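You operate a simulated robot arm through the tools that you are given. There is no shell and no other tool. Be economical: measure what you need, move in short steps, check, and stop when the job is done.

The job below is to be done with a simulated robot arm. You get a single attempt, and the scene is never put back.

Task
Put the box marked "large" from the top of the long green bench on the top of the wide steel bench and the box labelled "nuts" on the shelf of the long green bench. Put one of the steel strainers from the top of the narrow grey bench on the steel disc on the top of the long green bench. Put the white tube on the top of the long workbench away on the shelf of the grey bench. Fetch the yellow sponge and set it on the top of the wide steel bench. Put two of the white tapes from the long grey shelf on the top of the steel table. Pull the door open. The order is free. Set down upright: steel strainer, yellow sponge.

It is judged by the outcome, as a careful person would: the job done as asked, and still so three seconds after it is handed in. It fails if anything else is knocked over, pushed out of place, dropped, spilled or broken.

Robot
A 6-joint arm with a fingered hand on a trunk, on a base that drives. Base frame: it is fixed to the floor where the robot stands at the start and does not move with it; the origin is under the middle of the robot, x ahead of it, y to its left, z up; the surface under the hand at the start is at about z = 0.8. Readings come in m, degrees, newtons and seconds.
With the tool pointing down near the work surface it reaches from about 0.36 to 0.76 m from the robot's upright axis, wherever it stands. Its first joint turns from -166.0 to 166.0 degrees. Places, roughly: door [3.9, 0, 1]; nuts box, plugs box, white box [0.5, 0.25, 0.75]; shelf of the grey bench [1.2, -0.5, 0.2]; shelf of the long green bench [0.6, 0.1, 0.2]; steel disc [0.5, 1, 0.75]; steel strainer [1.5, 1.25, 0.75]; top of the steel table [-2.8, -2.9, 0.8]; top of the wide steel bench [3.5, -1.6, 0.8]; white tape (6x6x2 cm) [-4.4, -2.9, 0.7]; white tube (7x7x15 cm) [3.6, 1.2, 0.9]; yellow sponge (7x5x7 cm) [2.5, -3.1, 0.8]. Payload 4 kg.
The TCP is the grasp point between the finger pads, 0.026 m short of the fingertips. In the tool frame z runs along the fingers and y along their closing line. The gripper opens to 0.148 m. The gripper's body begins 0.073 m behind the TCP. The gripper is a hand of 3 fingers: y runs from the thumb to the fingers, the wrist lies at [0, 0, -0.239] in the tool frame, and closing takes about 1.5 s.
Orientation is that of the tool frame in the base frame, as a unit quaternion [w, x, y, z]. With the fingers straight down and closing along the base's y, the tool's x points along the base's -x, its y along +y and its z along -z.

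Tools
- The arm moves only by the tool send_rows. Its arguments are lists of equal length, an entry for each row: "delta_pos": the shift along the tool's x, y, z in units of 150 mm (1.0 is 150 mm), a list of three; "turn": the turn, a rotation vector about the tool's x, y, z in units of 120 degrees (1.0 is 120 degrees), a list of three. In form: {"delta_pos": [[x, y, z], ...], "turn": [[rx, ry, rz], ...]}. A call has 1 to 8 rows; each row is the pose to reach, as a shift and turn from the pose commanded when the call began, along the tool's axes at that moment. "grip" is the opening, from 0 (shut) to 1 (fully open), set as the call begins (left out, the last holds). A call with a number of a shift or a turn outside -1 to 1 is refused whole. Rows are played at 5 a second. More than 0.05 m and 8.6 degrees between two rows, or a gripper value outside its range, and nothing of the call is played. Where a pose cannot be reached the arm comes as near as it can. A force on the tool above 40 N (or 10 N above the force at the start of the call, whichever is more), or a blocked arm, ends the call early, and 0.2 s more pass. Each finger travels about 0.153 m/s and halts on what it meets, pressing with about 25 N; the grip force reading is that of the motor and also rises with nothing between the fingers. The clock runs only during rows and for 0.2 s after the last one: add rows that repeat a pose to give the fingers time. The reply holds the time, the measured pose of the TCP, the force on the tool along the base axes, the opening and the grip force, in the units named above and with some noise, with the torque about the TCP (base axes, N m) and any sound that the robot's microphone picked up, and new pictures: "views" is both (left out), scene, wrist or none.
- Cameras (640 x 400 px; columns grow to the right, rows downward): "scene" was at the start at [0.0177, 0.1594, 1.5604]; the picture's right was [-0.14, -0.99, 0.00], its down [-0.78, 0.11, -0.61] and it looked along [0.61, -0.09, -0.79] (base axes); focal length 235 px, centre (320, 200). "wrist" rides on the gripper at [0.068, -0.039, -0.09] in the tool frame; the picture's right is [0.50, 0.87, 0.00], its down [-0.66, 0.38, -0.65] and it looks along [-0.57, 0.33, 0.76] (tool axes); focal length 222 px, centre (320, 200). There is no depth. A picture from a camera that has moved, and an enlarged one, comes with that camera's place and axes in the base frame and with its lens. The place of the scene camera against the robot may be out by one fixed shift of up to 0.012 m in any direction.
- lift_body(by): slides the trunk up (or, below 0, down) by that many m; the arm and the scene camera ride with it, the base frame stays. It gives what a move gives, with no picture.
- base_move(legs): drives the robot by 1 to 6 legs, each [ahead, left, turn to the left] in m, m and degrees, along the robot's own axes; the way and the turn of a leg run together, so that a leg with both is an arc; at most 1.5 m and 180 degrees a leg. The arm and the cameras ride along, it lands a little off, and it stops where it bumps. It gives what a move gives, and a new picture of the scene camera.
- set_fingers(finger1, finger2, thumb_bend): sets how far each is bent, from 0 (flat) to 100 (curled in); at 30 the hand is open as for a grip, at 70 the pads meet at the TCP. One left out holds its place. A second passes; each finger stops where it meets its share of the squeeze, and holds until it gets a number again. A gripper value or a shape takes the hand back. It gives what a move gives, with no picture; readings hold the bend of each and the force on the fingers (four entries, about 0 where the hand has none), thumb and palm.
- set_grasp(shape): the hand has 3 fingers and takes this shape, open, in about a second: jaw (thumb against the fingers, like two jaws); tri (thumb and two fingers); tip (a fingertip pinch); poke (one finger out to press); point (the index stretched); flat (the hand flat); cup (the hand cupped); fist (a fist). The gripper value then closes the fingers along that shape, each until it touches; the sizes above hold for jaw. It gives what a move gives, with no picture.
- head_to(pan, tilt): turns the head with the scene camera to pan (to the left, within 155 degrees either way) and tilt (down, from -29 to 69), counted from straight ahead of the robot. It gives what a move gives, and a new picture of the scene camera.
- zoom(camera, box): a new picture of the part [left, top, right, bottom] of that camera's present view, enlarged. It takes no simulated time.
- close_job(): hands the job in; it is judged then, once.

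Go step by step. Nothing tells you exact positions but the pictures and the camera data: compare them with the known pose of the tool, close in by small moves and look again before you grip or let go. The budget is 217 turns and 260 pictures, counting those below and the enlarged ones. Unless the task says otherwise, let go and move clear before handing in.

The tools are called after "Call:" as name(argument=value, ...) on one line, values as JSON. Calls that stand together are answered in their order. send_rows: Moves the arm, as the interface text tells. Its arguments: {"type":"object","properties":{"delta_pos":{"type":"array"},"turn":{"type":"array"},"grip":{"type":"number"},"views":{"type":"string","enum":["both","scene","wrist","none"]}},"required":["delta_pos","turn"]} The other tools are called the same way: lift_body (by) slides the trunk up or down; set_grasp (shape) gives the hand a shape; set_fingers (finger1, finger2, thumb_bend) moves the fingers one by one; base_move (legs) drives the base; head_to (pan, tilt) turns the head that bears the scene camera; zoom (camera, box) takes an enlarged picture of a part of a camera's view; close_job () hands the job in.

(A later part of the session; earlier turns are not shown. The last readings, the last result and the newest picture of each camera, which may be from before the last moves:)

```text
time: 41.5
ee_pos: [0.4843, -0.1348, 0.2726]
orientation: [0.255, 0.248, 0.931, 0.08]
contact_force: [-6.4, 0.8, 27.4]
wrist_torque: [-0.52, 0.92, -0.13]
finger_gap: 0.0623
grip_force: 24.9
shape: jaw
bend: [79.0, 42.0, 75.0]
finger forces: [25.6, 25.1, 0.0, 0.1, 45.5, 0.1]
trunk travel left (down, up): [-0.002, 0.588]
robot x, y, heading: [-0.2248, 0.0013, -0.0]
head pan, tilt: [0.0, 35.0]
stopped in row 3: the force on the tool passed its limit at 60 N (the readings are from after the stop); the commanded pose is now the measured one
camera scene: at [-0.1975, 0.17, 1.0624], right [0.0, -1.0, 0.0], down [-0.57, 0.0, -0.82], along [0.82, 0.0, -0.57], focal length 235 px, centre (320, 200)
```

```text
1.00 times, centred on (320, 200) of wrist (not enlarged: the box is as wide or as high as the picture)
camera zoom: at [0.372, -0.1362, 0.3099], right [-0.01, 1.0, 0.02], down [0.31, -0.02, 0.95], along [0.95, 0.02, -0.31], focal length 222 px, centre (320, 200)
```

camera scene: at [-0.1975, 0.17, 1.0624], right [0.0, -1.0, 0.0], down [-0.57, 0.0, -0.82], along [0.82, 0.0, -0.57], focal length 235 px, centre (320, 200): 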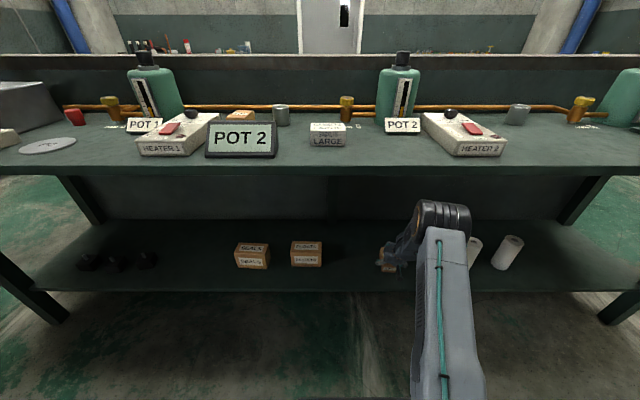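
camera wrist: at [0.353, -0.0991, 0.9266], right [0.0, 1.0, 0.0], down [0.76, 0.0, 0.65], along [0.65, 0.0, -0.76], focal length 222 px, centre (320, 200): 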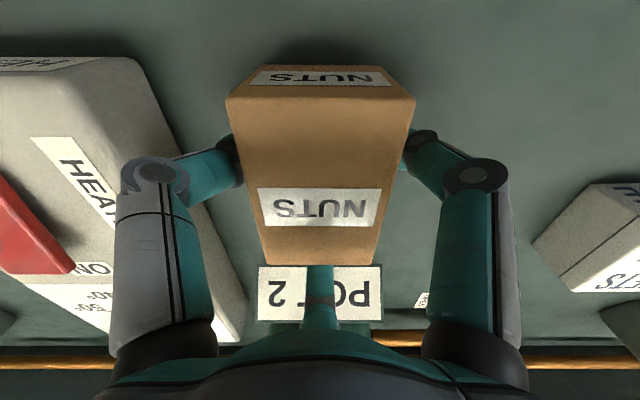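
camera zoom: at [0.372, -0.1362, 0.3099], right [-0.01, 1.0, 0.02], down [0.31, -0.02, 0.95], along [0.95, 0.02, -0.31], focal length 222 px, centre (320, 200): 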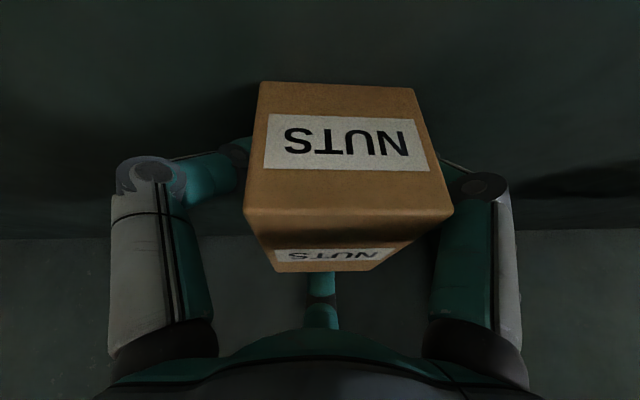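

The box has pivoted level onto the shelf in the grip. I release.

Call:
send_rows(delta_pos=[[0, 0, 0], [0, 0, 0], [0, 0, 0], [0, 0, 0], [0, 0, 0], [0, 0, 0]], turn=[[0, 0, 0], [0, 0, 0], [0, 0, 0], [0, 0, 0], [0, 0, 0], [0, 0, 0]], grip=1, views="wrist")

```text
time: 41.9
ee_pos: [0.4893, -0.1349, 0.2804]
orientation: [0.262, 0.246, 0.93, 0.081]
contact_force: [1.6, 9.4, 47.7]
wrist_torque: [0.09, 0.23, -0.14]
finger_gap: 0.1405
grip_force: 0.2
shape: jaw
bend: [37.0, 32.0, 44.0]
finger forces: [13.7, 0.1, 0.1, 0.0, 34.3, 0.0]
trunk travel left (down, up): [-0.002, 0.588]
robot x, y, heading: [-0.2256, -0.004, -0.1]
head pan, tilt: [0.0, 35.0]
stopped in row 1: the force on the tool passed its limit at 43 N (the readings are from after the stop); the commanded pose is now the measured one
camera wrist: at [0.3759, -0.136, 0.3159], right [-0.01, 1.0, 0.02], down [0.3, -0.01, 0.95], along [0.95, 0.02, -0.3], focal length 222 px, centre (320, 200)
```

wrist: 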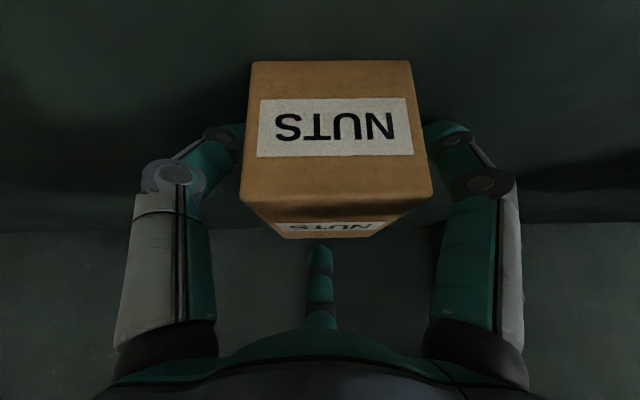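

Fingertips press on the shelf while opening; I raise a little, then open fully.

Call:
lift_body(by=0.02)

Call:
send_rows(delta_pos=[[0, 0, 0], [0, 0, 0], [0, 0, 0]], turn=[[0, 0, 0], [0, 0, 0], [0, 0, 0]], grip=1, views="wrist")

```text
time: 42.6
ee_pos: [0.4828, -0.1349, 0.2874]
orientation: [0.251, 0.249, 0.932, 0.079]
contact_force: [-0.4, -0.1, 1.6]
wrist_torque: [-0.1, 0.04, 0.04]
finger_gap: 0.148
grip_force: 0.0
shape: jaw
bend: [30.0, 30.0, 30.0]
finger forces: [0.1, 0.0, 0.1, 0.0, 1.5, 0.1]
trunk travel left (down, up): [-0.022, 0.568]
robot x, y, heading: [-0.2277, 0.0018, -0.1]
head pan, tilt: [0.0, 35.0]
```

```text
time: 43.4
ee_pos: [0.4848, -0.1354, 0.2891]
orientation: [0.254, 0.248, 0.931, 0.08]
contact_force: [0.0, 0.7, 0.6]
wrist_torque: [-0.04, 0.01, -0.03]
finger_gap: 0.1478
grip_force: 0.0
shape: jaw
bend: [30.0, 30.0, 30.0]
finger forces: [0.1, 0.0, 0.0, 0.0, 0.1, 0.1]
trunk travel left (down, up): [-0.022, 0.568]
robot x, y, heading: [-0.2242, -0.0009, -0.2]
head pan, tilt: [0.0, 35.0]
camera wrist: at [0.3719, -0.1367, 0.3281], right [-0.01, 1.0, 0.02], down [0.31, -0.02, 0.95], along [0.95, 0.01, -0.31], focal length 222 px, centre (320, 200)
```

wrist: 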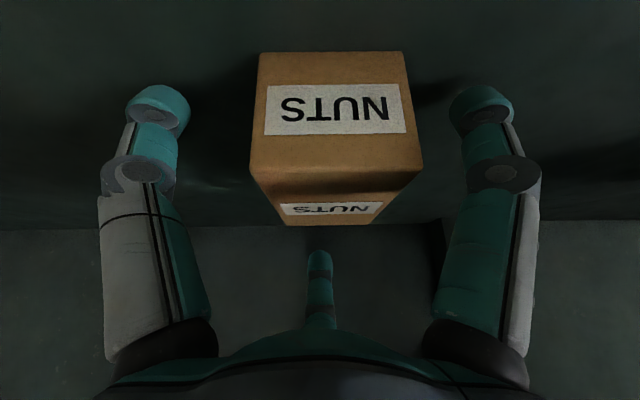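

Nuts box stands free. I withdraw up and back, then drive out.

Call:
send_rows(delta_pos=[[0, 0, -0.3], [0, 0, -0.6], [0, 0, -0.75]], turn=[[0, 0, 0], [0, 0, 0], [0, 0, 0]], views="none")

Call:
base_move(legs=[[-0.5, 0, 0]])

```text
time: 44.2
ee_pos: [0.4263, -0.1363, 0.388]
orientation: [0.254, 0.248, 0.931, 0.079]
contact_force: [0.2, -0.2, -0.5]
wrist_torque: [-0.01, -0.01, -0.04]
finger_gap: 0.1477
grip_force: 0.1
shape: jaw
bend: [30.0, 30.0, 30.0]
finger forces: [0.0, 0.0, 0.0, 0.0, 0.0, 0.1]
trunk travel left (down, up): [-0.022, 0.568]
robot x, y, heading: [-0.2279, -0.0015, 0.2]
head pan, tilt: [0.0, 35.0]
```

```text
time: 47.2
ee_pos: [-0.0842, -0.1401, 0.3869]
orientation: [0.254, 0.249, 0.931, 0.08]
contact_force: [0.2, -0.8, 0.3]
wrist_torque: [0.01, 0.02, -0.01]
finger_gap: 0.1479
grip_force: 0.1
shape: jaw
bend: [30.0, 30.0, 30.0]
finger forces: [0.0, 0.1, 0.0, 0.0, 0.0, 0.0]
trunk travel left (down, up): [-0.022, 0.568]
robot x, y, heading: [-0.7357, -0.0034, -0.3]
head pan, tilt: [0.0, 35.0]
camera scene: at [-0.7053, 0.1695, 1.0821], right [0.0, -1.0, 0.0], down [-0.57, 0.0, -0.82], along [0.82, 0.0, -0.57], focal length 235 px, centre (320, 200)
```

scene: 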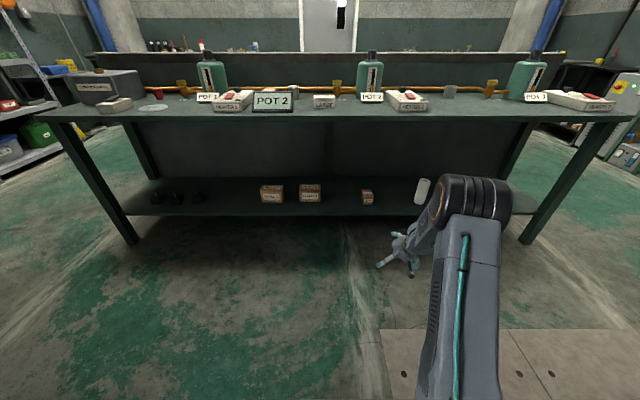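

Nuts is on the shelf. Now I raise the trunk and straighten the tool for the "large" box.

Call:
lift_body(by=0.4)

Call:
lift_body(by=0.16)

Call:
send_rows(delta_pos=[[0.1, -0.058, -0.07], [0.2, -0.116, -0.14], [0.3, -0.173, -0.2], [0.4, -0.22, -0.26]], turn=[[0.031, 0.054, 0], [0.0625, 0.108, 0], [0.094, 0.1625, 0], [0.123, 0.213, 0]], views="none")

Call:
send_rows(delta_pos=[[0, 0, 0], [0, 0, 0], [0, 0, 0], [0, 0, 0]], turn=[[0, 0, -0.0625], [0, 0, -0.125], [0, 0, -0.1875], [0, 0, -0.25]], views="none")

```text
time: 51.0
ee_pos: [-0.0847, -0.1397, 0.7865]
orientation: [0.254, 0.249, 0.931, 0.08]
contact_force: [-0.7, 1.0, -0.1]
wrist_torque: [0.03, 0.0, -0.01]
finger_gap: 0.1477
grip_force: 0.1
shape: jaw
bend: [30.0, 30.0, 30.0]
finger forces: [0.0, 0.1, 0.0, 0.0, 0.0, 0.1]
trunk travel left (down, up): [-0.422, 0.168]
robot x, y, heading: [-0.735, 0.001, 0.0]
head pan, tilt: [0.0, 35.0]
```

```text
time: 52.8
ee_pos: [-0.0823, -0.1399, 0.9462]
orientation: [0.254, 0.249, 0.931, 0.079]
contact_force: [-0.1, 0.1, 0.2]
wrist_torque: [-0.04, -0.01, -0.01]
finger_gap: 0.1477
grip_force: 0.0
shape: jaw
bend: [30.0, 30.0, 30.0]
finger forces: [0.1, 0.0, 0.1, 0.0, 0.0, 0.0]
trunk travel left (down, up): [-0.582, 0.008]
robot x, y, heading: [-0.7359, 0.0023, -0.3]
head pan, tilt: [0.0, 35.0]
```

```text
time: 53.8
ee_pos: [-0.1618, -0.1386, 0.9458]
orientation: [0.008, 0.256, 0.966, 0.012]
contact_force: [0.0, 0.0, 0.2]
wrist_torque: [0.02, 0.03, 0.02]
finger_gap: 0.1479
grip_force: 0.1
shape: jaw
bend: [30.0, 30.0, 30.0]
finger forces: [0.0, 0.0, 0.0, 0.0, 0.0, 0.0]
out of reach, approached as far as the arm can: row 1
trunk travel left (down, up): [-0.582, 0.008]
robot x, y, heading: [-0.7353, 0.0004, -0.3]
head pan, tilt: [0.0, 35.0]
```

```text
time: 54.8
ee_pos: [-0.1623, -0.1389, 0.944]
orientation: [0.011, -0.005, 1.0, 0.009]
contact_force: [0.5, 0.1, 0.9]
wrist_torque: [0.0, -0.02, -0.01]
finger_gap: 0.1479
grip_force: 0.0
shape: jaw
bend: [30.0, 30.0, 30.0]
finger forces: [0.0, 0.0, 0.0, 0.1, 0.0, 0.0]
trunk travel left (down, up): [-0.582, 0.008]
robot x, y, heading: [-0.737, -0.0023, -0.0]
head pan, tilt: [0.0, 35.0]
```

Call:
base_move(legs=[[0, 0.259, 0], [0.641, 0, 0]])

Call:
zoom(camera="wrist", box=[0, 0, 640, 400])

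```text
time: 59.9
ee_pos: [0.4802, 0.1178, 0.9447]
orientation: [0.012, -0.002, 1.0, 0.01]
contact_force: [-1.2, 0.1, -1.1]
wrist_torque: [-0.01, 0.03, 0.03]
finger_gap: 0.1476
grip_force: 0.0
shape: jaw
bend: [30.0, 30.0, 30.0]
finger forces: [0.0, 0.0, 0.1, 0.0, 0.0, 0.1]
trunk travel left (down, up): [-0.582, 0.008]
robot x, y, heading: [-0.0952, 0.2575, -0.5]
head pan, tilt: [0.0, 35.0]
camera scene: at [-0.0622, 0.4285, 1.6421], right [0.0, -1.0, 0.0], down [-0.57, 0.0, -0.82], along [0.82, 0.0, -0.57], focal length 235 px, centre (320, 200)
```

scene: 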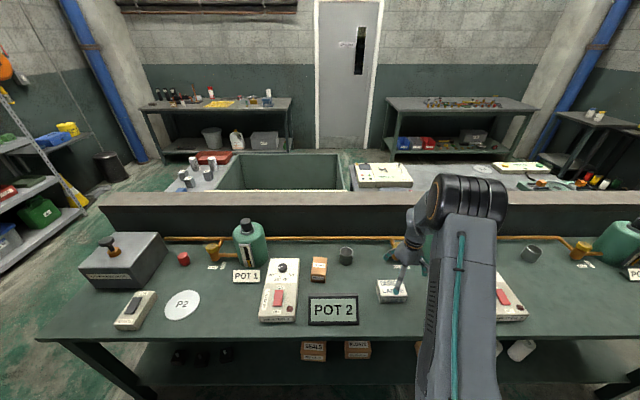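

```text
1.00 times, centred on (320, 200) of wrist (not enlarged: the box is as wide or as high as the picture)
camera zoom: at [0.4101, 0.0777, 1.0333], right [-0.5, 0.86, 0.01], down [0.64, 0.37, 0.68], along [0.58, 0.34, -0.74], focal length 222 px, centre (320, 200)
```

zoom: 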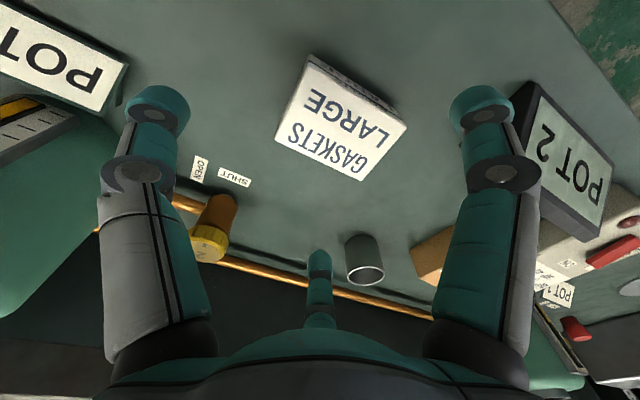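

Large box centre ≈(0.478, 0.139); the tool is right. I lower and grip.

Call:
lift_body(by=-0.107)

Call:
send_rows(delta_pos=[[0, 0, 0], [0, 0, 0], [0, 0, 0], [0, 0, 0], [0, 0, 0], [0, 0, 0], [0, 0, 0], [0, 0, 0]], turn=[[0, 0, 0], [0, 0, 0], [0, 0, 0], [0, 0, 0], [0, 0, 0], [0, 0, 0], [0, 0, 0], [0, 0, 0]], grip=0, views="wrist")

```text
time: 61.3
ee_pos: [0.4787, 0.1191, 0.8377]
orientation: [0.011, -0.003, 1.0, 0.009]
contact_force: [0.4, -0.1, 0.7]
wrist_torque: [-0.03, -0.02, 0.02]
finger_gap: 0.1477
grip_force: 0.1
shape: jaw
bend: [30.0, 30.0, 30.0]
finger forces: [0.0, 0.1, 0.0, 0.0, 0.0, 0.0]
trunk travel left (down, up): [-0.475, 0.115]
robot x, y, heading: [-0.0963, 0.2599, -0.5]
head pan, tilt: [0.0, 35.0]
```

```text
time: 63.1
ee_pos: [0.4801, 0.118, 0.8366]
orientation: [0.011, -0.003, 1.0, 0.009]
contact_force: [0.3, 0.7, 0.2]
wrist_torque: [-0.01, 0.02, 0.02]
finger_gap: 0.062
grip_force: 24.8
shape: jaw
bend: [36.0, 36.0, 70.0]
finger forces: [19.6, 19.9, 0.1, 0.1, 22.4, 0.1]
trunk travel left (down, up): [-0.475, 0.115]
robot x, y, heading: [-0.0953, 0.2624, -0.3]
head pan, tilt: [0.0, 35.0]
camera wrist: at [0.4101, 0.0777, 0.9263], right [-0.5, 0.86, 0.01], down [0.64, 0.37, 0.68], along [0.58, 0.34, -0.74], focal length 222 px, centre (320, 200)
```

wrist: 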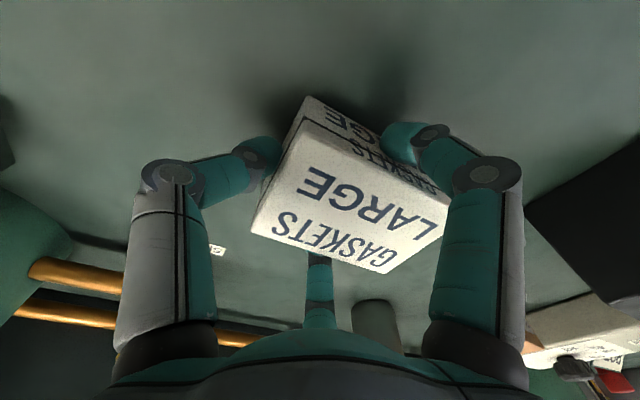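

Gripped. I lift, back off and strafe right around the bench end.

Call:
lift_body(by=0.11)

Call:
base_move(legs=[[-0.3, 0, 0], [0, -1.2, 0], [0, -1.16, 0]])

```text
time: 64.5
ee_pos: [0.4796, 0.1173, 0.9472]
orientation: [0.011, -0.002, 1.0, 0.009]
contact_force: [0.3, -0.1, -1.1]
wrist_torque: [-0.04, 0.0, -0.03]
finger_gap: 0.0618
grip_force: 25.0
shape: jaw
bend: [36.0, 36.0, 70.0]
finger forces: [19.6, 19.8, 0.0, 0.0, 22.5, 0.0]
trunk travel left (down, up): [-0.585, 0.005]
robot x, y, heading: [-0.0945, 0.2577, -0.4]
head pan, tilt: [0.0, 35.0]
```

```text
time: 77.8
ee_pos: [0.1247, -2.2615, 0.9473]
orientation: [0.011, 0.005, 1.0, 0.009]
contact_force: [0.2, 0.0, -1.4]
wrist_torque: [0.0, -0.03, 0.01]
finger_gap: 0.0617
grip_force: 24.9
shape: jaw
bend: [36.0, 36.0, 70.0]
finger forces: [19.6, 19.9, 0.0, 0.1, 22.5, 0.1]
trunk travel left (down, up): [-0.585, 0.005]
robot x, y, heading: [-0.4471, -2.1091, -1.1]
head pan, tilt: [0.0, 35.0]
camera scene: at [-0.4122, -1.9441, 1.6451], right [-0.02, -1.0, 0.0], down [-0.57, 0.01, -0.82], along [0.82, -0.01, -0.57], focal length 235 px, centre (320, 200)
```

scene: 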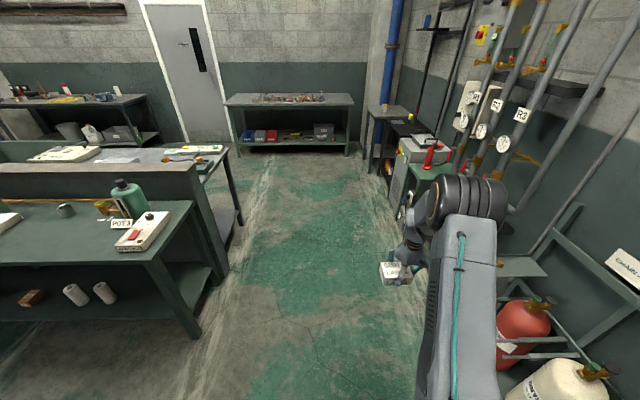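

Corridor is clear. Driving forward toward the wide steel bench.

Call:
base_move(legs=[[1.5, 0.1, 1.1], [1.2, 0, 0]])

Call:
zoom(camera="scene", box=[180, 0, 460, 175])

```text
refused: leg 1 is longer than a leg can be; nothing moved
```

```text
2.29 times, centred on (320, 88) of scene
camera zoom: at [-0.4122, -1.9441, 1.6451], right [-0.02, -1.0, 0.0], down [-0.57, 0.01, -0.82], along [0.82, -0.01, -0.57], focal length 536 px, centre (320, 457)
```

zoom: 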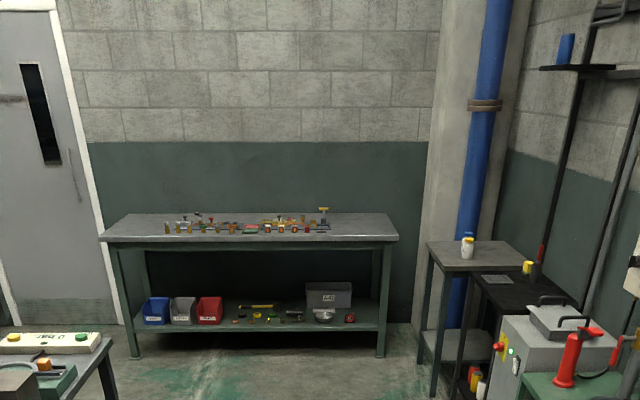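

Call:
base_move(legs=[[1.4, 0.1, 1.1], [1.2, 0, 0]])

```text
time: 90.5
ee_pos: [2.7295, -2.173, 0.9472]
orientation: [0.011, 0.001, 1.0, 0.01]
contact_force: [-0.2, -0.5, -1.3]
wrist_torque: [-0.03, 0.0, 0.03]
finger_gap: 0.0621
grip_force: 25.4
shape: jaw
bend: [36.0, 36.0, 70.0]
finger forces: [19.6, 20.0, 0.0, 0.0, 22.4, 0.0]
trunk travel left (down, up): [-0.585, 0.005]
robot x, y, heading: [2.1532, -2.0291, -0.6]
head pan, tilt: [0.0, 35.0]
camera scene: at [2.1894, -1.8606, 1.6451], right [-0.01, -1.0, 0.0], down [-0.57, 0.01, -0.82], along [0.82, -0.01, -0.57], focal length 235 px, centre (320, 200)
```

scene: 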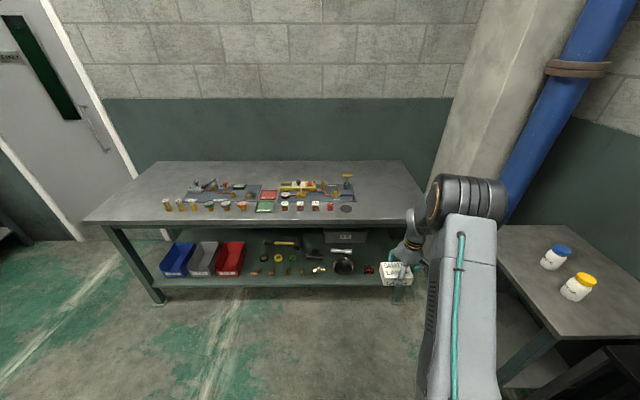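

Free area at the right end of the wide bench (y≈-2.1 to -2.45). I bring the box to about (3.40, -2.24).

Call:
base_move(legs=[[0.67, -0.06, 0.6]])

Call:
zoom(camera="wrist", box=[0, 0, 640, 400])

```text
time: 94.2
ee_pos: [3.3909, -2.2362, 0.9479]
orientation: [0.011, -0.001, 1.0, 0.011]
contact_force: [-0.1, 0.3, -0.9]
wrist_torque: [-0.05, 0.0, 0.02]
finger_gap: 0.062
grip_force: 24.6
shape: jaw
bend: [36.0, 36.0, 70.0]
finger forces: [19.6, 20.0, 0.0, 0.1, 22.4, 0.0]
trunk travel left (down, up): [-0.585, 0.005]
robot x, y, heading: [2.8165, -2.0904, -0.2]
head pan, tilt: [0.0, 35.0]
camera scene: at [2.85, -1.9255, 1.6451], right [-0.01, -1.0, 0.0], down [-0.57, 0.0, -0.82], along [0.82, -0.01, -0.57], focal length 235 px, centre (320, 200)
```

scene: 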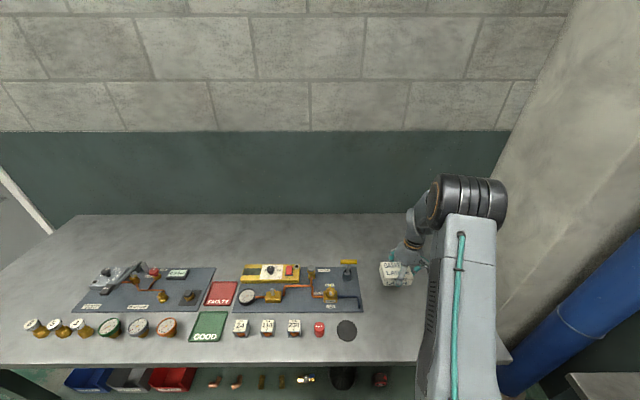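

```text
1.00 times, centred on (320, 200) of wrist (not enlarged: the box is as wide or as high as the picture)
camera zoom: at [3.3219, -2.2768, 1.0362], right [-0.5, 0.86, 0.01], down [0.64, 0.37, 0.68], along [0.58, 0.34, -0.74], focal length 222 px, centre (320, 200)
```

zoom: 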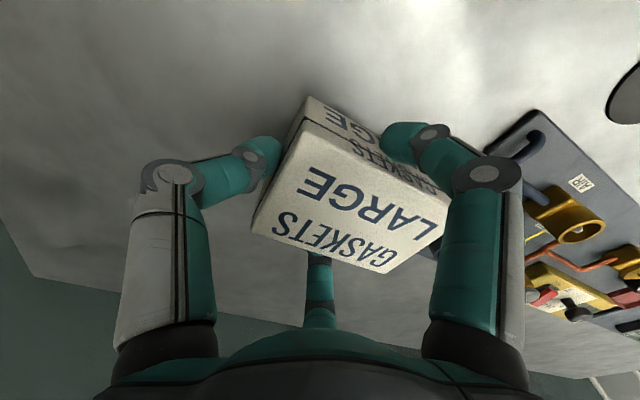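

Spot is clear. I lower gently.

Call:
lift_body(by=-0.1)

Call:
send_rows(delta_pos=[[0, 0, 0.03], [0, 0, 0.06], [0, 0, 0.09], [0, 0, 0.12]], turn=[[0, 0, 0], [0, 0, 0], [0, 0, 0], [0, 0, 0]], views="scene")

```text
time: 95.1
ee_pos: [3.3931, -2.2385, 0.8815]
orientation: [0.017, 0.0, 1.0, 0.008]
contact_force: [-6.3, -0.3, 21.6]
wrist_torque: [0.01, 0.25, -0.04]
finger_gap: 0.0621
grip_force: 25.0
shape: jaw
bend: [35.0, 36.0, 72.0]
finger forces: [24.6, 20.8, 0.0, 0.1, 24.5, 0.1]
trunk travel left (down, up): [-0.513, 0.077]
robot x, y, heading: [2.8142, -2.0956, -0.4]
head pan, tilt: [0.0, 35.0]
stopped: the force on the tool passed its limit at 45 N (the readings are from after the stop); the commanded pose is now the measured one
```

```text
time: 95.5
ee_pos: [3.3938, -2.2387, 0.8813]
orientation: [0.02, 0.001, 1.0, 0.008]
contact_force: [-8.2, 0.8, 25.3]
wrist_torque: [0.1, 0.31, -0.04]
finger_gap: 0.0621
grip_force: 25.6
shape: jaw
bend: [35.0, 36.0, 72.0]
finger forces: [24.6, 21.7, 0.0, 0.0, 24.0, 0.0]
trunk travel left (down, up): [-0.513, 0.077]
robot x, y, heading: [2.8144, -2.0959, -0.4]
head pan, tilt: [0.0, 35.0]
stopped in row 2: the force on the tool passed its limit at 44 N (the readings are from after the stop); the commanded pose is now the measured one
camera scene: at [2.8465, -1.925, 1.5736], right [-0.01, -1.0, 0.0], down [-0.57, 0.0, -0.82], along [0.82, -0.01, -0.57], focal length 235 px, centre (320, 200)
```

scene: 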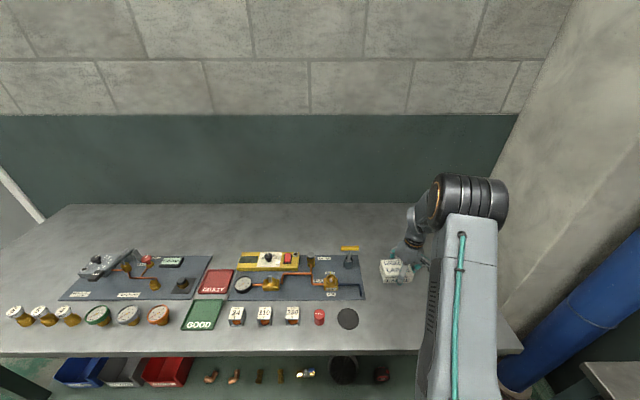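

It's on the surface (bench top ≈0.845). I relieve the pressure slightly and release.

Call:
send_rows(delta_pos=[[0, 0, -0.04], [0, 0, -0.04]], turn=[[0, 0, 0], [0, 0, 0]], views="none")

Call:
send_rows(delta_pos=[[0, 0, 0], [0, 0, 0], [0, 0, 0], [0, 0, 0], [0, 0, 0], [0, 0, 0]], turn=[[0, 0, 0], [0, 0, 0], [0, 0, 0], [0, 0, 0], [0, 0, 0], [0, 0, 0]], grip=1, views="wrist")

```text
time: 96.1
ee_pos: [3.3957, -2.2395, 0.8834]
orientation: [0.018, -0.001, 1.0, 0.006]
contact_force: [0.2, 0.4, -0.2]
wrist_torque: [-0.08, 0.05, -0.02]
finger_gap: 0.0613
grip_force: 25.2
shape: jaw
bend: [35.0, 36.0, 72.0]
finger forces: [21.0, 21.7, 0.0, 0.0, 22.1, 0.0]
trunk travel left (down, up): [-0.513, 0.077]
robot x, y, heading: [2.8159, -2.0946, -0.4]
head pan, tilt: [0.0, 35.0]
```

```text
time: 97.5
ee_pos: [3.3951, -2.2386, 0.885]
orientation: [0.019, 0.001, 1.0, 0.007]
contact_force: [-0.3, 0.4, 0.2]
wrist_torque: [0.0, 0.02, 0.03]
finger_gap: 0.1478
grip_force: 0.1
shape: jaw
bend: [30.0, 30.0, 30.0]
finger forces: [0.0, 0.1, 0.1, 0.0, 0.0, 0.1]
trunk travel left (down, up): [-0.513, 0.077]
robot x, y, heading: [2.8179, -2.0984, -0.2]
head pan, tilt: [0.0, 35.0]
camera wrist: at [3.3246, -2.2794, 0.9723], right [-0.5, 0.87, -0.01], down [0.63, 0.37, 0.68], along [0.59, 0.34, -0.73], focal length 222 px, centre (320, 200)
```

wrist: 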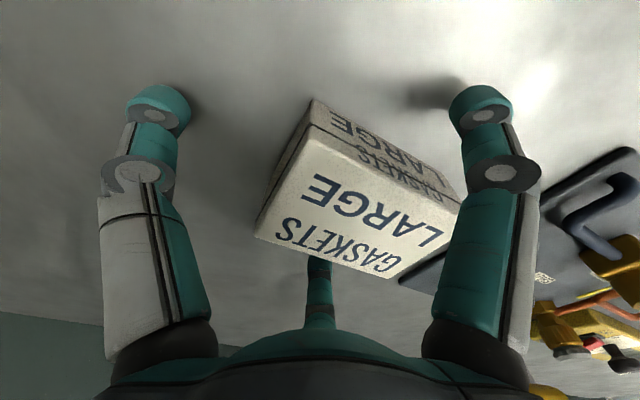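

Released. I raise, back away and turn to the right to find the sponge.

Call:
lift_body(by=0.075)

Call:
base_move(legs=[[-0.65, 0.1, 0], [0, 0, -90]])

```text
time: 98.6
ee_pos: [3.3953, -2.2396, 0.9591]
orientation: [0.019, 0.0, 1.0, 0.007]
contact_force: [-0.8, -0.4, 0.0]
wrist_torque: [0.01, 0.01, 0.01]
finger_gap: 0.148
grip_force: 0.2
shape: jaw
bend: [30.0, 30.0, 30.0]
finger forces: [0.0, 0.1, 0.1, 0.1, 0.1, 0.1]
trunk travel left (down, up): [-0.588, 0.002]
robot x, y, heading: [2.8146, -2.0984, -0.5]
head pan, tilt: [0.0, 35.0]
```

```text
time: 106.1
ee_pos: [2.0224, -2.5655, 0.9594]
orientation: [0.017, 0.711, 0.703, -0.008]
contact_force: [-0.3, -0.5, -0.5]
wrist_torque: [0.02, -0.03, 0.03]
finger_gap: 0.1478
grip_force: 0.1
shape: jaw
bend: [30.0, 30.0, 30.0]
finger forces: [0.1, 0.0, 0.0, 0.0, 0.0, 0.0]
trunk travel left (down, up): [-0.588, 0.002]
robot x, y, heading: [2.1739, -1.9893, -91.2]
head pan, tilt: [0.0, 35.0]
camera scene: at [2.3379, -2.0106, 1.6485], right [-1.0, 0.02, 0.0], down [0.01, 0.57, -0.82], along [-0.02, -0.82, -0.57], focal length 235 px, centre (320, 200)
```

scene: 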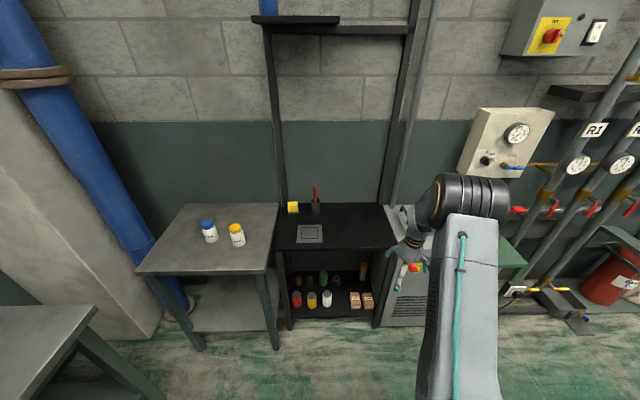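

Call:
zoom(camera="scene", box=[260, 170, 350, 260])

```text
4.44 times, centred on (305, 215) of scene
camera zoom: at [2.3379, -2.0106, 1.6485], right [-1.0, 0.02, 0.0], down [0.01, 0.57, -0.82], along [-0.02, -0.82, -0.57], focal length 1043 px, centre (387, 133)
```

zoom: 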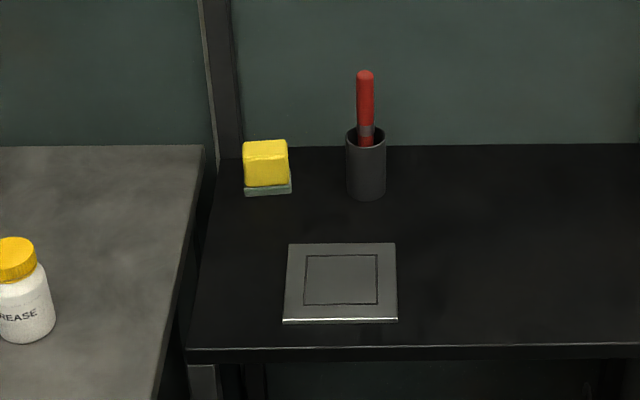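

The sponge (yellow, green base down) sits beside a cup with a red handle and near a post. I swing the arm left first to keep the base clear of the small table.

Call:
send_rows(delta_pos=[[0, 0.33, 0], [0, 0.66, 0], [0, 0.99, 0]], turn=[[0, 0, 0], [0, 0, 0], [0, 0, 0]], views="none")

Call:
send_rows(delta_pos=[[0, 0.33, 0], [0, 0.66, 0], [0, 0.99, 0]], turn=[[0, 0, 0], [0, 0, 0], [0, 0, 0]], views="none")

Call:
send_rows(delta_pos=[[0, 0.33, 0], [0, 0.66, 0]], turn=[[0, 0, 0], [0, 0, 0]], grip=0.6, views="none")

Call:
base_move(legs=[[0.3, 0.05, 1]])

Call:
zoom(camera="wrist", box=[0, 0, 640, 400])

```text
time: 106.9
ee_pos: [2.1714, -2.5656, 0.9609]
orientation: [0.019, 0.711, 0.703, -0.008]
contact_force: [-0.6, 0.5, 1.4]
wrist_torque: [-0.02, -0.01, -0.03]
finger_gap: 0.1478
grip_force: 0.1
shape: jaw
bend: [30.0, 30.0, 30.0]
finger forces: [0.0, 0.0, 0.0, 0.0, 0.0, 0.1]
trunk travel left (down, up): [-0.588, 0.002]
robot x, y, heading: [2.172, -1.9865, -91.1]
head pan, tilt: [0.0, 35.0]
```

```text
time: 107.7
ee_pos: [2.3206, -2.5671, 0.9664]
orientation: [0.018, 0.711, 0.703, -0.009]
contact_force: [-1.2, 0.3, 0.4]
wrist_torque: [0.0, -0.01, 0.02]
finger_gap: 0.1479
grip_force: 0.0
shape: jaw
bend: [30.0, 30.0, 30.0]
finger forces: [0.0, 0.0, 0.0, 0.0, 0.0, 0.0]
trunk travel left (down, up): [-0.588, 0.002]
robot x, y, heading: [2.1736, -1.9856, -90.9]
head pan, tilt: [0.0, 35.0]
```

```text
time: 108.3
ee_pos: [2.4173, -2.5687, 0.9661]
orientation: [0.017, 0.711, 0.703, -0.008]
contact_force: [0.6, -1.3, -1.3]
wrist_torque: [-0.02, -0.01, 0.03]
finger_gap: 0.0892
grip_force: 0.0
shape: jaw
bend: [32.0, 32.0, 70.0]
finger forces: [0.1, 0.1, 0.1, 0.1, 0.0, 0.0]
trunk travel left (down, up): [-0.588, 0.002]
robot x, y, heading: [2.169, -1.9872, -91.1]
head pan, tilt: [0.0, 35.0]
```

```text
time: 110.3
ee_pos: [2.4769, -2.8661, 0.9649]
orientation: [0.018, 0.704, 0.71, -0.007]
contact_force: [0.9, 0.0, -1.2]
wrist_torque: [-0.01, 0.0, 0.03]
finger_gap: 0.0892
grip_force: 0.2
shape: jaw
bend: [32.0, 32.0, 70.0]
finger forces: [0.0, 0.1, 0.0, 0.1, 0.1, 0.0]
trunk travel left (down, up): [-0.588, 0.002]
robot x, y, heading: [2.2223, -2.2908, -90.1]
head pan, tilt: [0.0, 35.0]
camera scene: at [2.3872, -2.3092, 1.6485], right [-1.0, 0.0, 0.0], down [0.0, 0.57, -0.82], along [0.0, -0.82, -0.57], focal length 235 px, centre (320, 200)
```

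scene: 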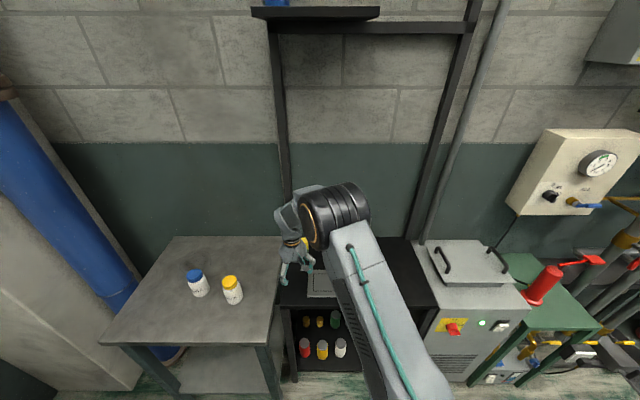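

```text
1.00 times, centred on (320, 200) of wrist (not enlarged: the box is as wide or as high as the picture)
camera zoom: at [2.4362, -2.7949, 1.0533], right [0.86, 0.51, -0.01], down [0.37, -0.63, 0.68], along [0.34, -0.59, -0.73], focal length 222 px, centre (320, 200)
```

zoom: 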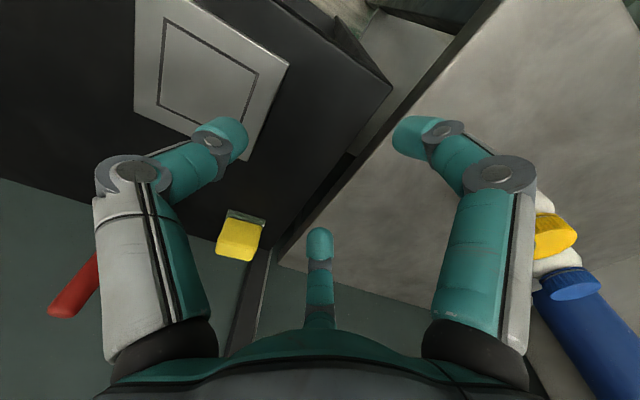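

Triangulated: bench ≈ z 0.76, sponge centre ≈ (2.47, -3.175). I move closer and re-look.

Call:
base_move(legs=[[0.2, -0.018, 0]])

Call:
zoom(camera="wrist", box=[0, 0, 640, 400])

```text
time: 111.9
ee_pos: [2.4618, -3.0624, 0.9656]
orientation: [0.017, 0.703, 0.711, -0.008]
contact_force: [-0.8, -0.1, -0.3]
wrist_torque: [0.01, 0.01, 0.02]
finger_gap: 0.0891
grip_force: 0.1
shape: jaw
bend: [32.0, 32.0, 70.0]
finger forces: [0.0, 0.0, 0.0, 0.0, 0.1, 0.0]
trunk travel left (down, up): [-0.588, 0.002]
robot x, y, heading: [2.2054, -2.484, -89.9]
head pan, tilt: [0.0, 35.0]
camera scene: at [2.37, -2.5055, 1.6485], right [-1.0, 0.0, 0.0], down [0.0, 0.57, -0.82], along [0.0, -0.82, -0.57], focal length 235 px, centre (320, 200)
```

scene: 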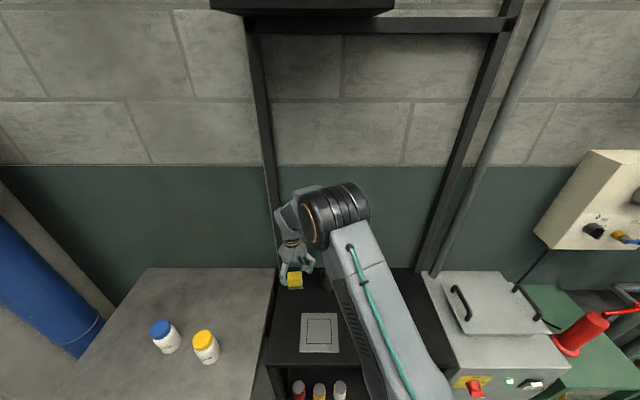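

```text
1.00 times, centred on (320, 200) of wrist (not enlarged: the box is as wide or as high as the picture)
camera zoom: at [2.4194, -2.9911, 1.0533], right [0.86, 0.51, -0.01], down [0.38, -0.63, 0.68], along [0.34, -0.59, -0.73], focal length 222 px, centre (320, 200)
```

zoom: 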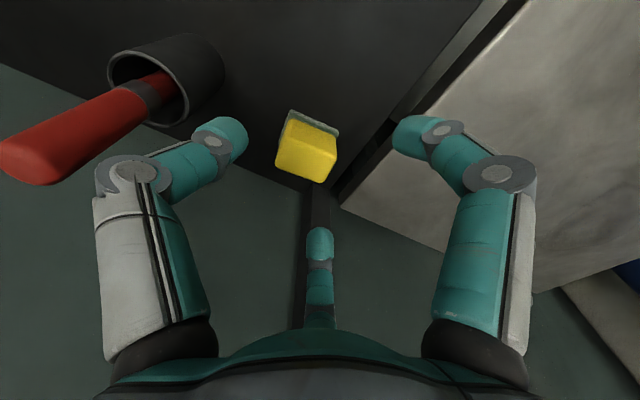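

Better fix: bench z≈0.80, sponge centre ≈(2.466, -3.097), red handle at (2.34,-3.10). I rotate the hand +60° so a single finger points away from the handle.

Call:
send_rows(delta_pos=[[0, 0, 0], [-0.03, 0.02, 0], [-0.06, 0.04, 0], [-0.1, 0.06, 0], [-0.13, 0.08, 0], [-0.17, 0.1, 0], [-0.2, 0.12, 0], [-0.233, 0.127, 0]], turn=[[0, 0, 0.0625], [0, 0, 0.125], [0, 0, 0.1875], [0, 0, 0.25], [0, 0, 0.3125], [0, 0, 0.375], [0, 0, 0.4375], [0, 0, 0.5]], views="both")

Call:
zoom(camera="scene", box=[240, 190, 360, 310])

```text
time: 113.7
ee_pos: [2.4801, -3.0966, 0.9676]
orientation: [0.02, 0.965, 0.263, 0.002]
contact_force: [0.3, -0.2, -0.3]
wrist_torque: [0.01, 0.03, -0.01]
finger_gap: 0.0892
grip_force: 0.0
shape: jaw
bend: [32.0, 32.0, 70.0]
finger forces: [0.0, 0.0, 0.1, 0.0, 0.1, 0.0]
trunk travel left (down, up): [-0.588, 0.002]
robot x, y, heading: [2.206, -2.4878, -90.0]
head pan, tilt: [0.0, 35.0]
camera scene: at [2.37, -2.505, 1.6485], right [-1.0, 0.0, 0.0], down [0.0, 0.57, -0.82], along [0.0, -0.82, -0.57], focal length 235 px, centre (320, 200)
camera wrist: at [2.5169, -3.0243, 1.0563], right [0.87, -0.49, 0.03], down [-0.38, -0.63, 0.67], along [-0.31, -0.6, -0.74], focal length 222 px, centre (320, 200)
```

scene: 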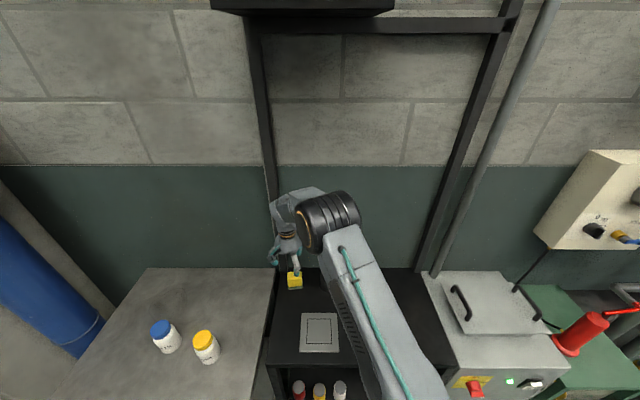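
wrist: 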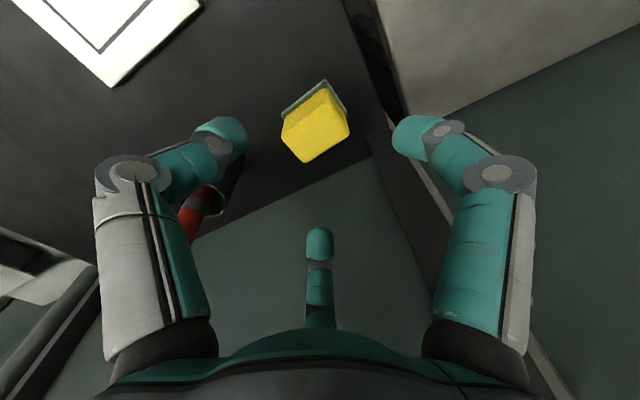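

```text
3.33 times, centred on (300, 250) of scene
camera zoom: at [2.37, -2.505, 1.6485], right [-1.0, 0.0, 0.0], down [0.0, 0.57, -0.82], along [0.0, -0.82, -0.57], focal length 782 px, centre (387, 33)
```

zoom: 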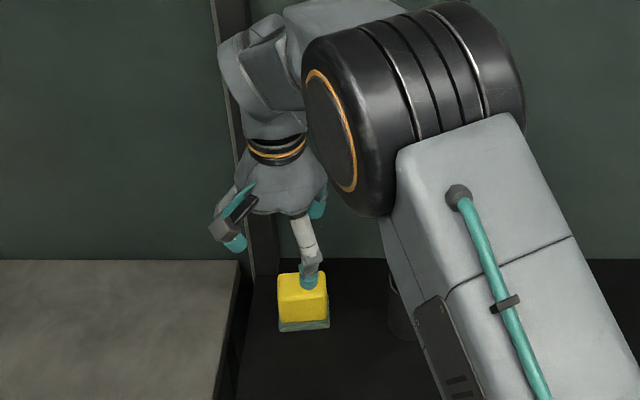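

Nearly centred; small correction, slightly wider opening, then lower.

Call:
send_rows(delta_pos=[[0.031, 0.065, 0], [0.031, 0.065, 0], [0.031, 0.065, 0]], turn=[[0, 0, 0], [0, 0, 0], [0, 0, 0]], grip=0.7, views="none")

Call:
lift_body(by=-0.07)

Call:
zoom(camera="wrist", box=[0, 0, 640, 400])

Call:
zoom(camera="scene", box=[240, 190, 360, 310])

```text
time: 114.5
ee_pos: [2.4882, -3.1023, 0.9672]
orientation: [0.019, 0.964, 0.264, 0.003]
contact_force: [0.4, 0.1, 0.1]
wrist_torque: [-0.03, 0.0, 0.03]
finger_gap: 0.1031
grip_force: 0.0
shape: jaw
bend: [28.0, 28.0, 74.0]
finger forces: [0.0, 0.0, 0.1, 0.0, 0.1, 0.1]
trunk travel left (down, up): [-0.588, 0.002]
robot x, y, heading: [2.2019, -2.4885, -89.8]
head pan, tilt: [0.0, 35.0]
```

```text
time: 115.6
ee_pos: [2.4888, -3.1017, 0.8985]
orientation: [0.021, 0.964, 0.264, 0.003]
contact_force: [0.0, -0.9, 0.2]
wrist_torque: [0.01, -0.05, 0.01]
finger_gap: 0.1031
grip_force: 0.0
shape: jaw
bend: [28.0, 28.0, 74.0]
finger forces: [0.0, 0.0, 0.0, 0.0, 0.0, 0.0]
trunk travel left (down, up): [-0.518, 0.072]
robot x, y, heading: [2.2026, -2.4828, -89.9]
head pan, tilt: [0.0, 35.0]
```

```text
1.00 times, centred on (320, 200) of wrist (not enlarged: the box is as wide or as high as the picture)
camera zoom: at [2.5256, -3.0307, 0.9863], right [0.87, -0.49, 0.03], down [-0.38, -0.63, 0.67], along [-0.31, -0.6, -0.74], focal length 222 px, centre (320, 200)
```

zoom: 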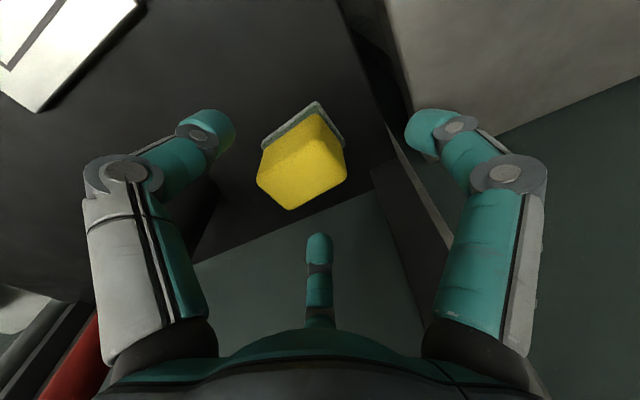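

```text
3.33 times, centred on (300, 250) of scene
camera zoom: at [2.3699, -2.5048, 1.5785], right [-1.0, 0.0, 0.0], down [0.0, 0.57, -0.82], along [0.0, -0.82, -0.57], focal length 782 px, centre (387, 33)
```

zoom: 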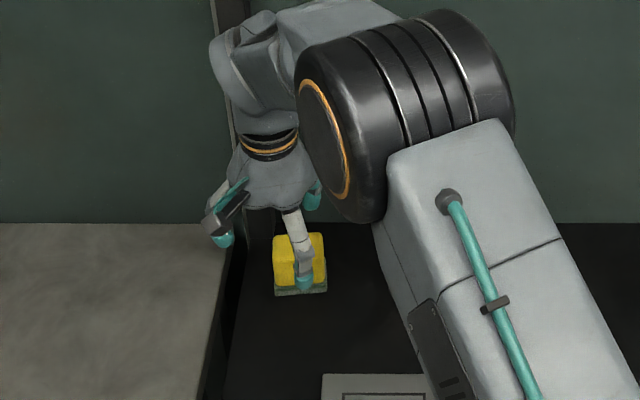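

Re-triangulated: sponge top ≈0.825, centre ≈(2.459, -3.122), 7 cm along x and 5 cm deep. I correct and lower.

Call:
send_rows(delta_pos=[[-0.154, 0.064, 0], [-0.154, 0.064, 0]], turn=[[0, 0, 0], [0, 0, 0]], views="none")

Call:
lift_body(by=-0.06)

Call:
zoom(camera="wrist", box=[0, 0, 640, 400])

Call:
zoom(camera="scene", box=[240, 190, 360, 310])

```text
time: 116.2
ee_pos: [2.4737, -3.123, 0.8982]
orientation: [0.019, 0.965, 0.263, 0.003]
contact_force: [0.6, -0.1, 0.3]
wrist_torque: [0.0, 0.0, 0.0]
finger_gap: 0.1032
grip_force: 0.1
shape: jaw
bend: [28.0, 28.0, 74.0]
finger forces: [0.1, 0.0, 0.0, 0.1, 0.1, 0.0]
trunk travel left (down, up): [-0.518, 0.072]
robot x, y, heading: [2.204, -2.4846, -89.7]
head pan, tilt: [0.0, 35.0]
```

```text
time: 117.2
ee_pos: [2.4742, -3.1215, 0.8389]
orientation: [0.02, 0.964, 0.263, 0.003]
contact_force: [0.4, -0.1, 0.5]
wrist_torque: [0.02, 0.02, 0.02]
finger_gap: 0.103
grip_force: 0.1
shape: jaw
bend: [28.0, 28.0, 74.0]
finger forces: [0.1, 0.0, 0.0, 0.0, 0.0, 0.0]
trunk travel left (down, up): [-0.458, 0.132]
robot x, y, heading: [2.2048, -2.4835, -89.8]
head pan, tilt: [0.0, 35.0]
```

```text
1.00 times, centred on (320, 200) of wrist (not enlarged: the box is as wide or as high as the picture)
camera zoom: at [2.511, -3.0512, 0.9271], right [0.87, -0.49, 0.03], down [-0.38, -0.63, 0.67], along [-0.31, -0.6, -0.74], focal length 222 px, centre (320, 200)
```

zoom: 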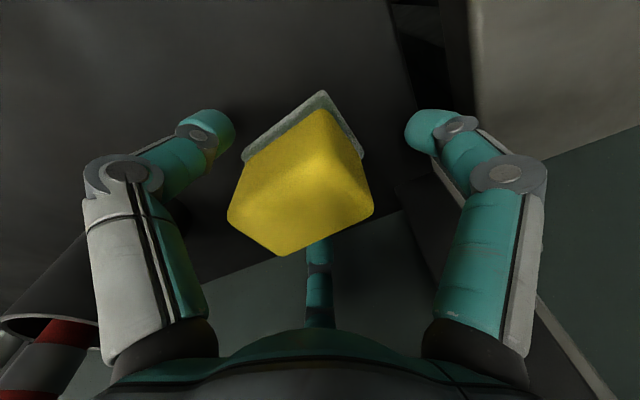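

```text
3.33 times, centred on (300, 250) of scene
camera zoom: at [2.3699, -2.5049, 1.5185], right [-1.0, 0.0, 0.0], down [0.0, 0.57, -0.82], along [0.0, -0.82, -0.57], focal length 782 px, centre (387, 33)
```

zoom: 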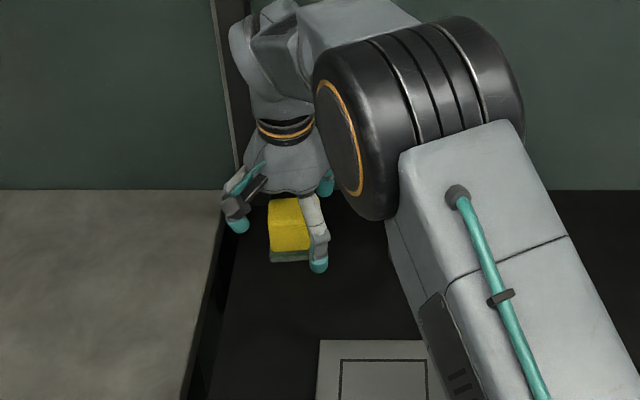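

Fingers straddle it. Lower 4 cm more and close.

Call:
lift_body(by=-0.038)

Call:
send_rows(delta_pos=[[0, 0, 0], [0, 0, 0], [0, 0, 0], [0, 0, 0], [0, 0, 0], [0, 0, 0], [0, 0, 0], [0, 0, 0]], turn=[[0, 0, 0], [0, 0, 0], [0, 0, 0], [0, 0, 0], [0, 0, 0], [0, 0, 0], [0, 0, 0], [0, 0, 0]], grip=0, views="wrist")

Call:
zoom(camera="scene", box=[240, 190, 360, 310])

```text
time: 117.7
ee_pos: [2.4758, -3.1262, 0.8275]
orientation: [0.028, 0.965, 0.262, 0.004]
contact_force: [-0.1, -0.1, 20.0]
wrist_torque: [1.17, 0.61, -0.07]
finger_gap: 0.1029
grip_force: 0.0
shape: jaw
bend: [28.0, 28.0, 73.0]
finger forces: [0.1, 0.0, 0.0, 0.0, 19.8, 0.1]
trunk travel left (down, up): [-0.439, 0.151]
robot x, y, heading: [2.2053, -2.4845, -89.9]
head pan, tilt: [0.0, 35.0]
stopped: the force on the tool passed its limit at 54 N (the readings are from after the stop); the commanded pose is now the measured one
```

```text
time: 119.5
ee_pos: [2.4766, -3.1249, 0.8248]
orientation: [0.026, 0.964, 0.264, 0.004]
contact_force: [0.7, 0.4, -0.1]
wrist_torque: [0.0, -0.02, 0.04]
finger_gap: 0.012
grip_force: 24.8
shape: jaw
bend: [70.0, 70.0, 76.0]
finger forces: [0.0, 0.1, 0.0, 0.0, 0.0, 0.0]
trunk travel left (down, up): [-0.439, 0.151]
robot x, y, heading: [2.2036, -2.4861, -89.8]
head pan, tilt: [0.0, 35.0]
camera wrist: at [2.5122, -3.0534, 0.9136], right [0.87, -0.49, 0.04], down [-0.39, -0.63, 0.68], along [-0.31, -0.61, -0.73], focal length 222 px, centre (320, 200)
```

wrist: 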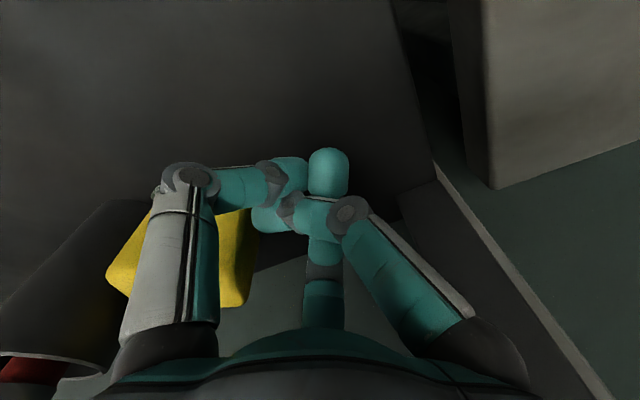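

```text
3.33 times, centred on (300, 250) of scene
camera zoom: at [2.37, -2.505, 1.499], right [-1.0, 0.0, 0.0], down [0.0, 0.57, -0.82], along [0.0, -0.82, -0.57], focal length 782 px, centre (387, 33)
```

zoom: 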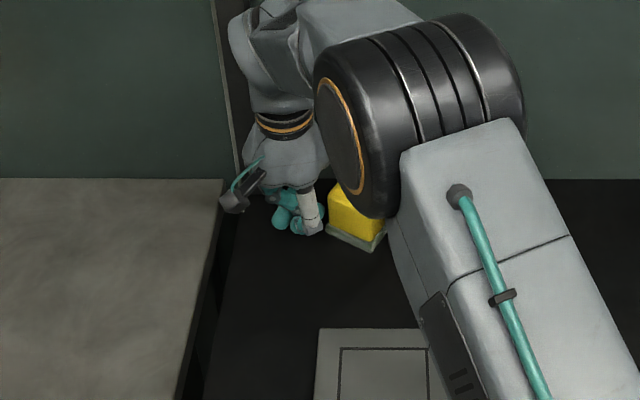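

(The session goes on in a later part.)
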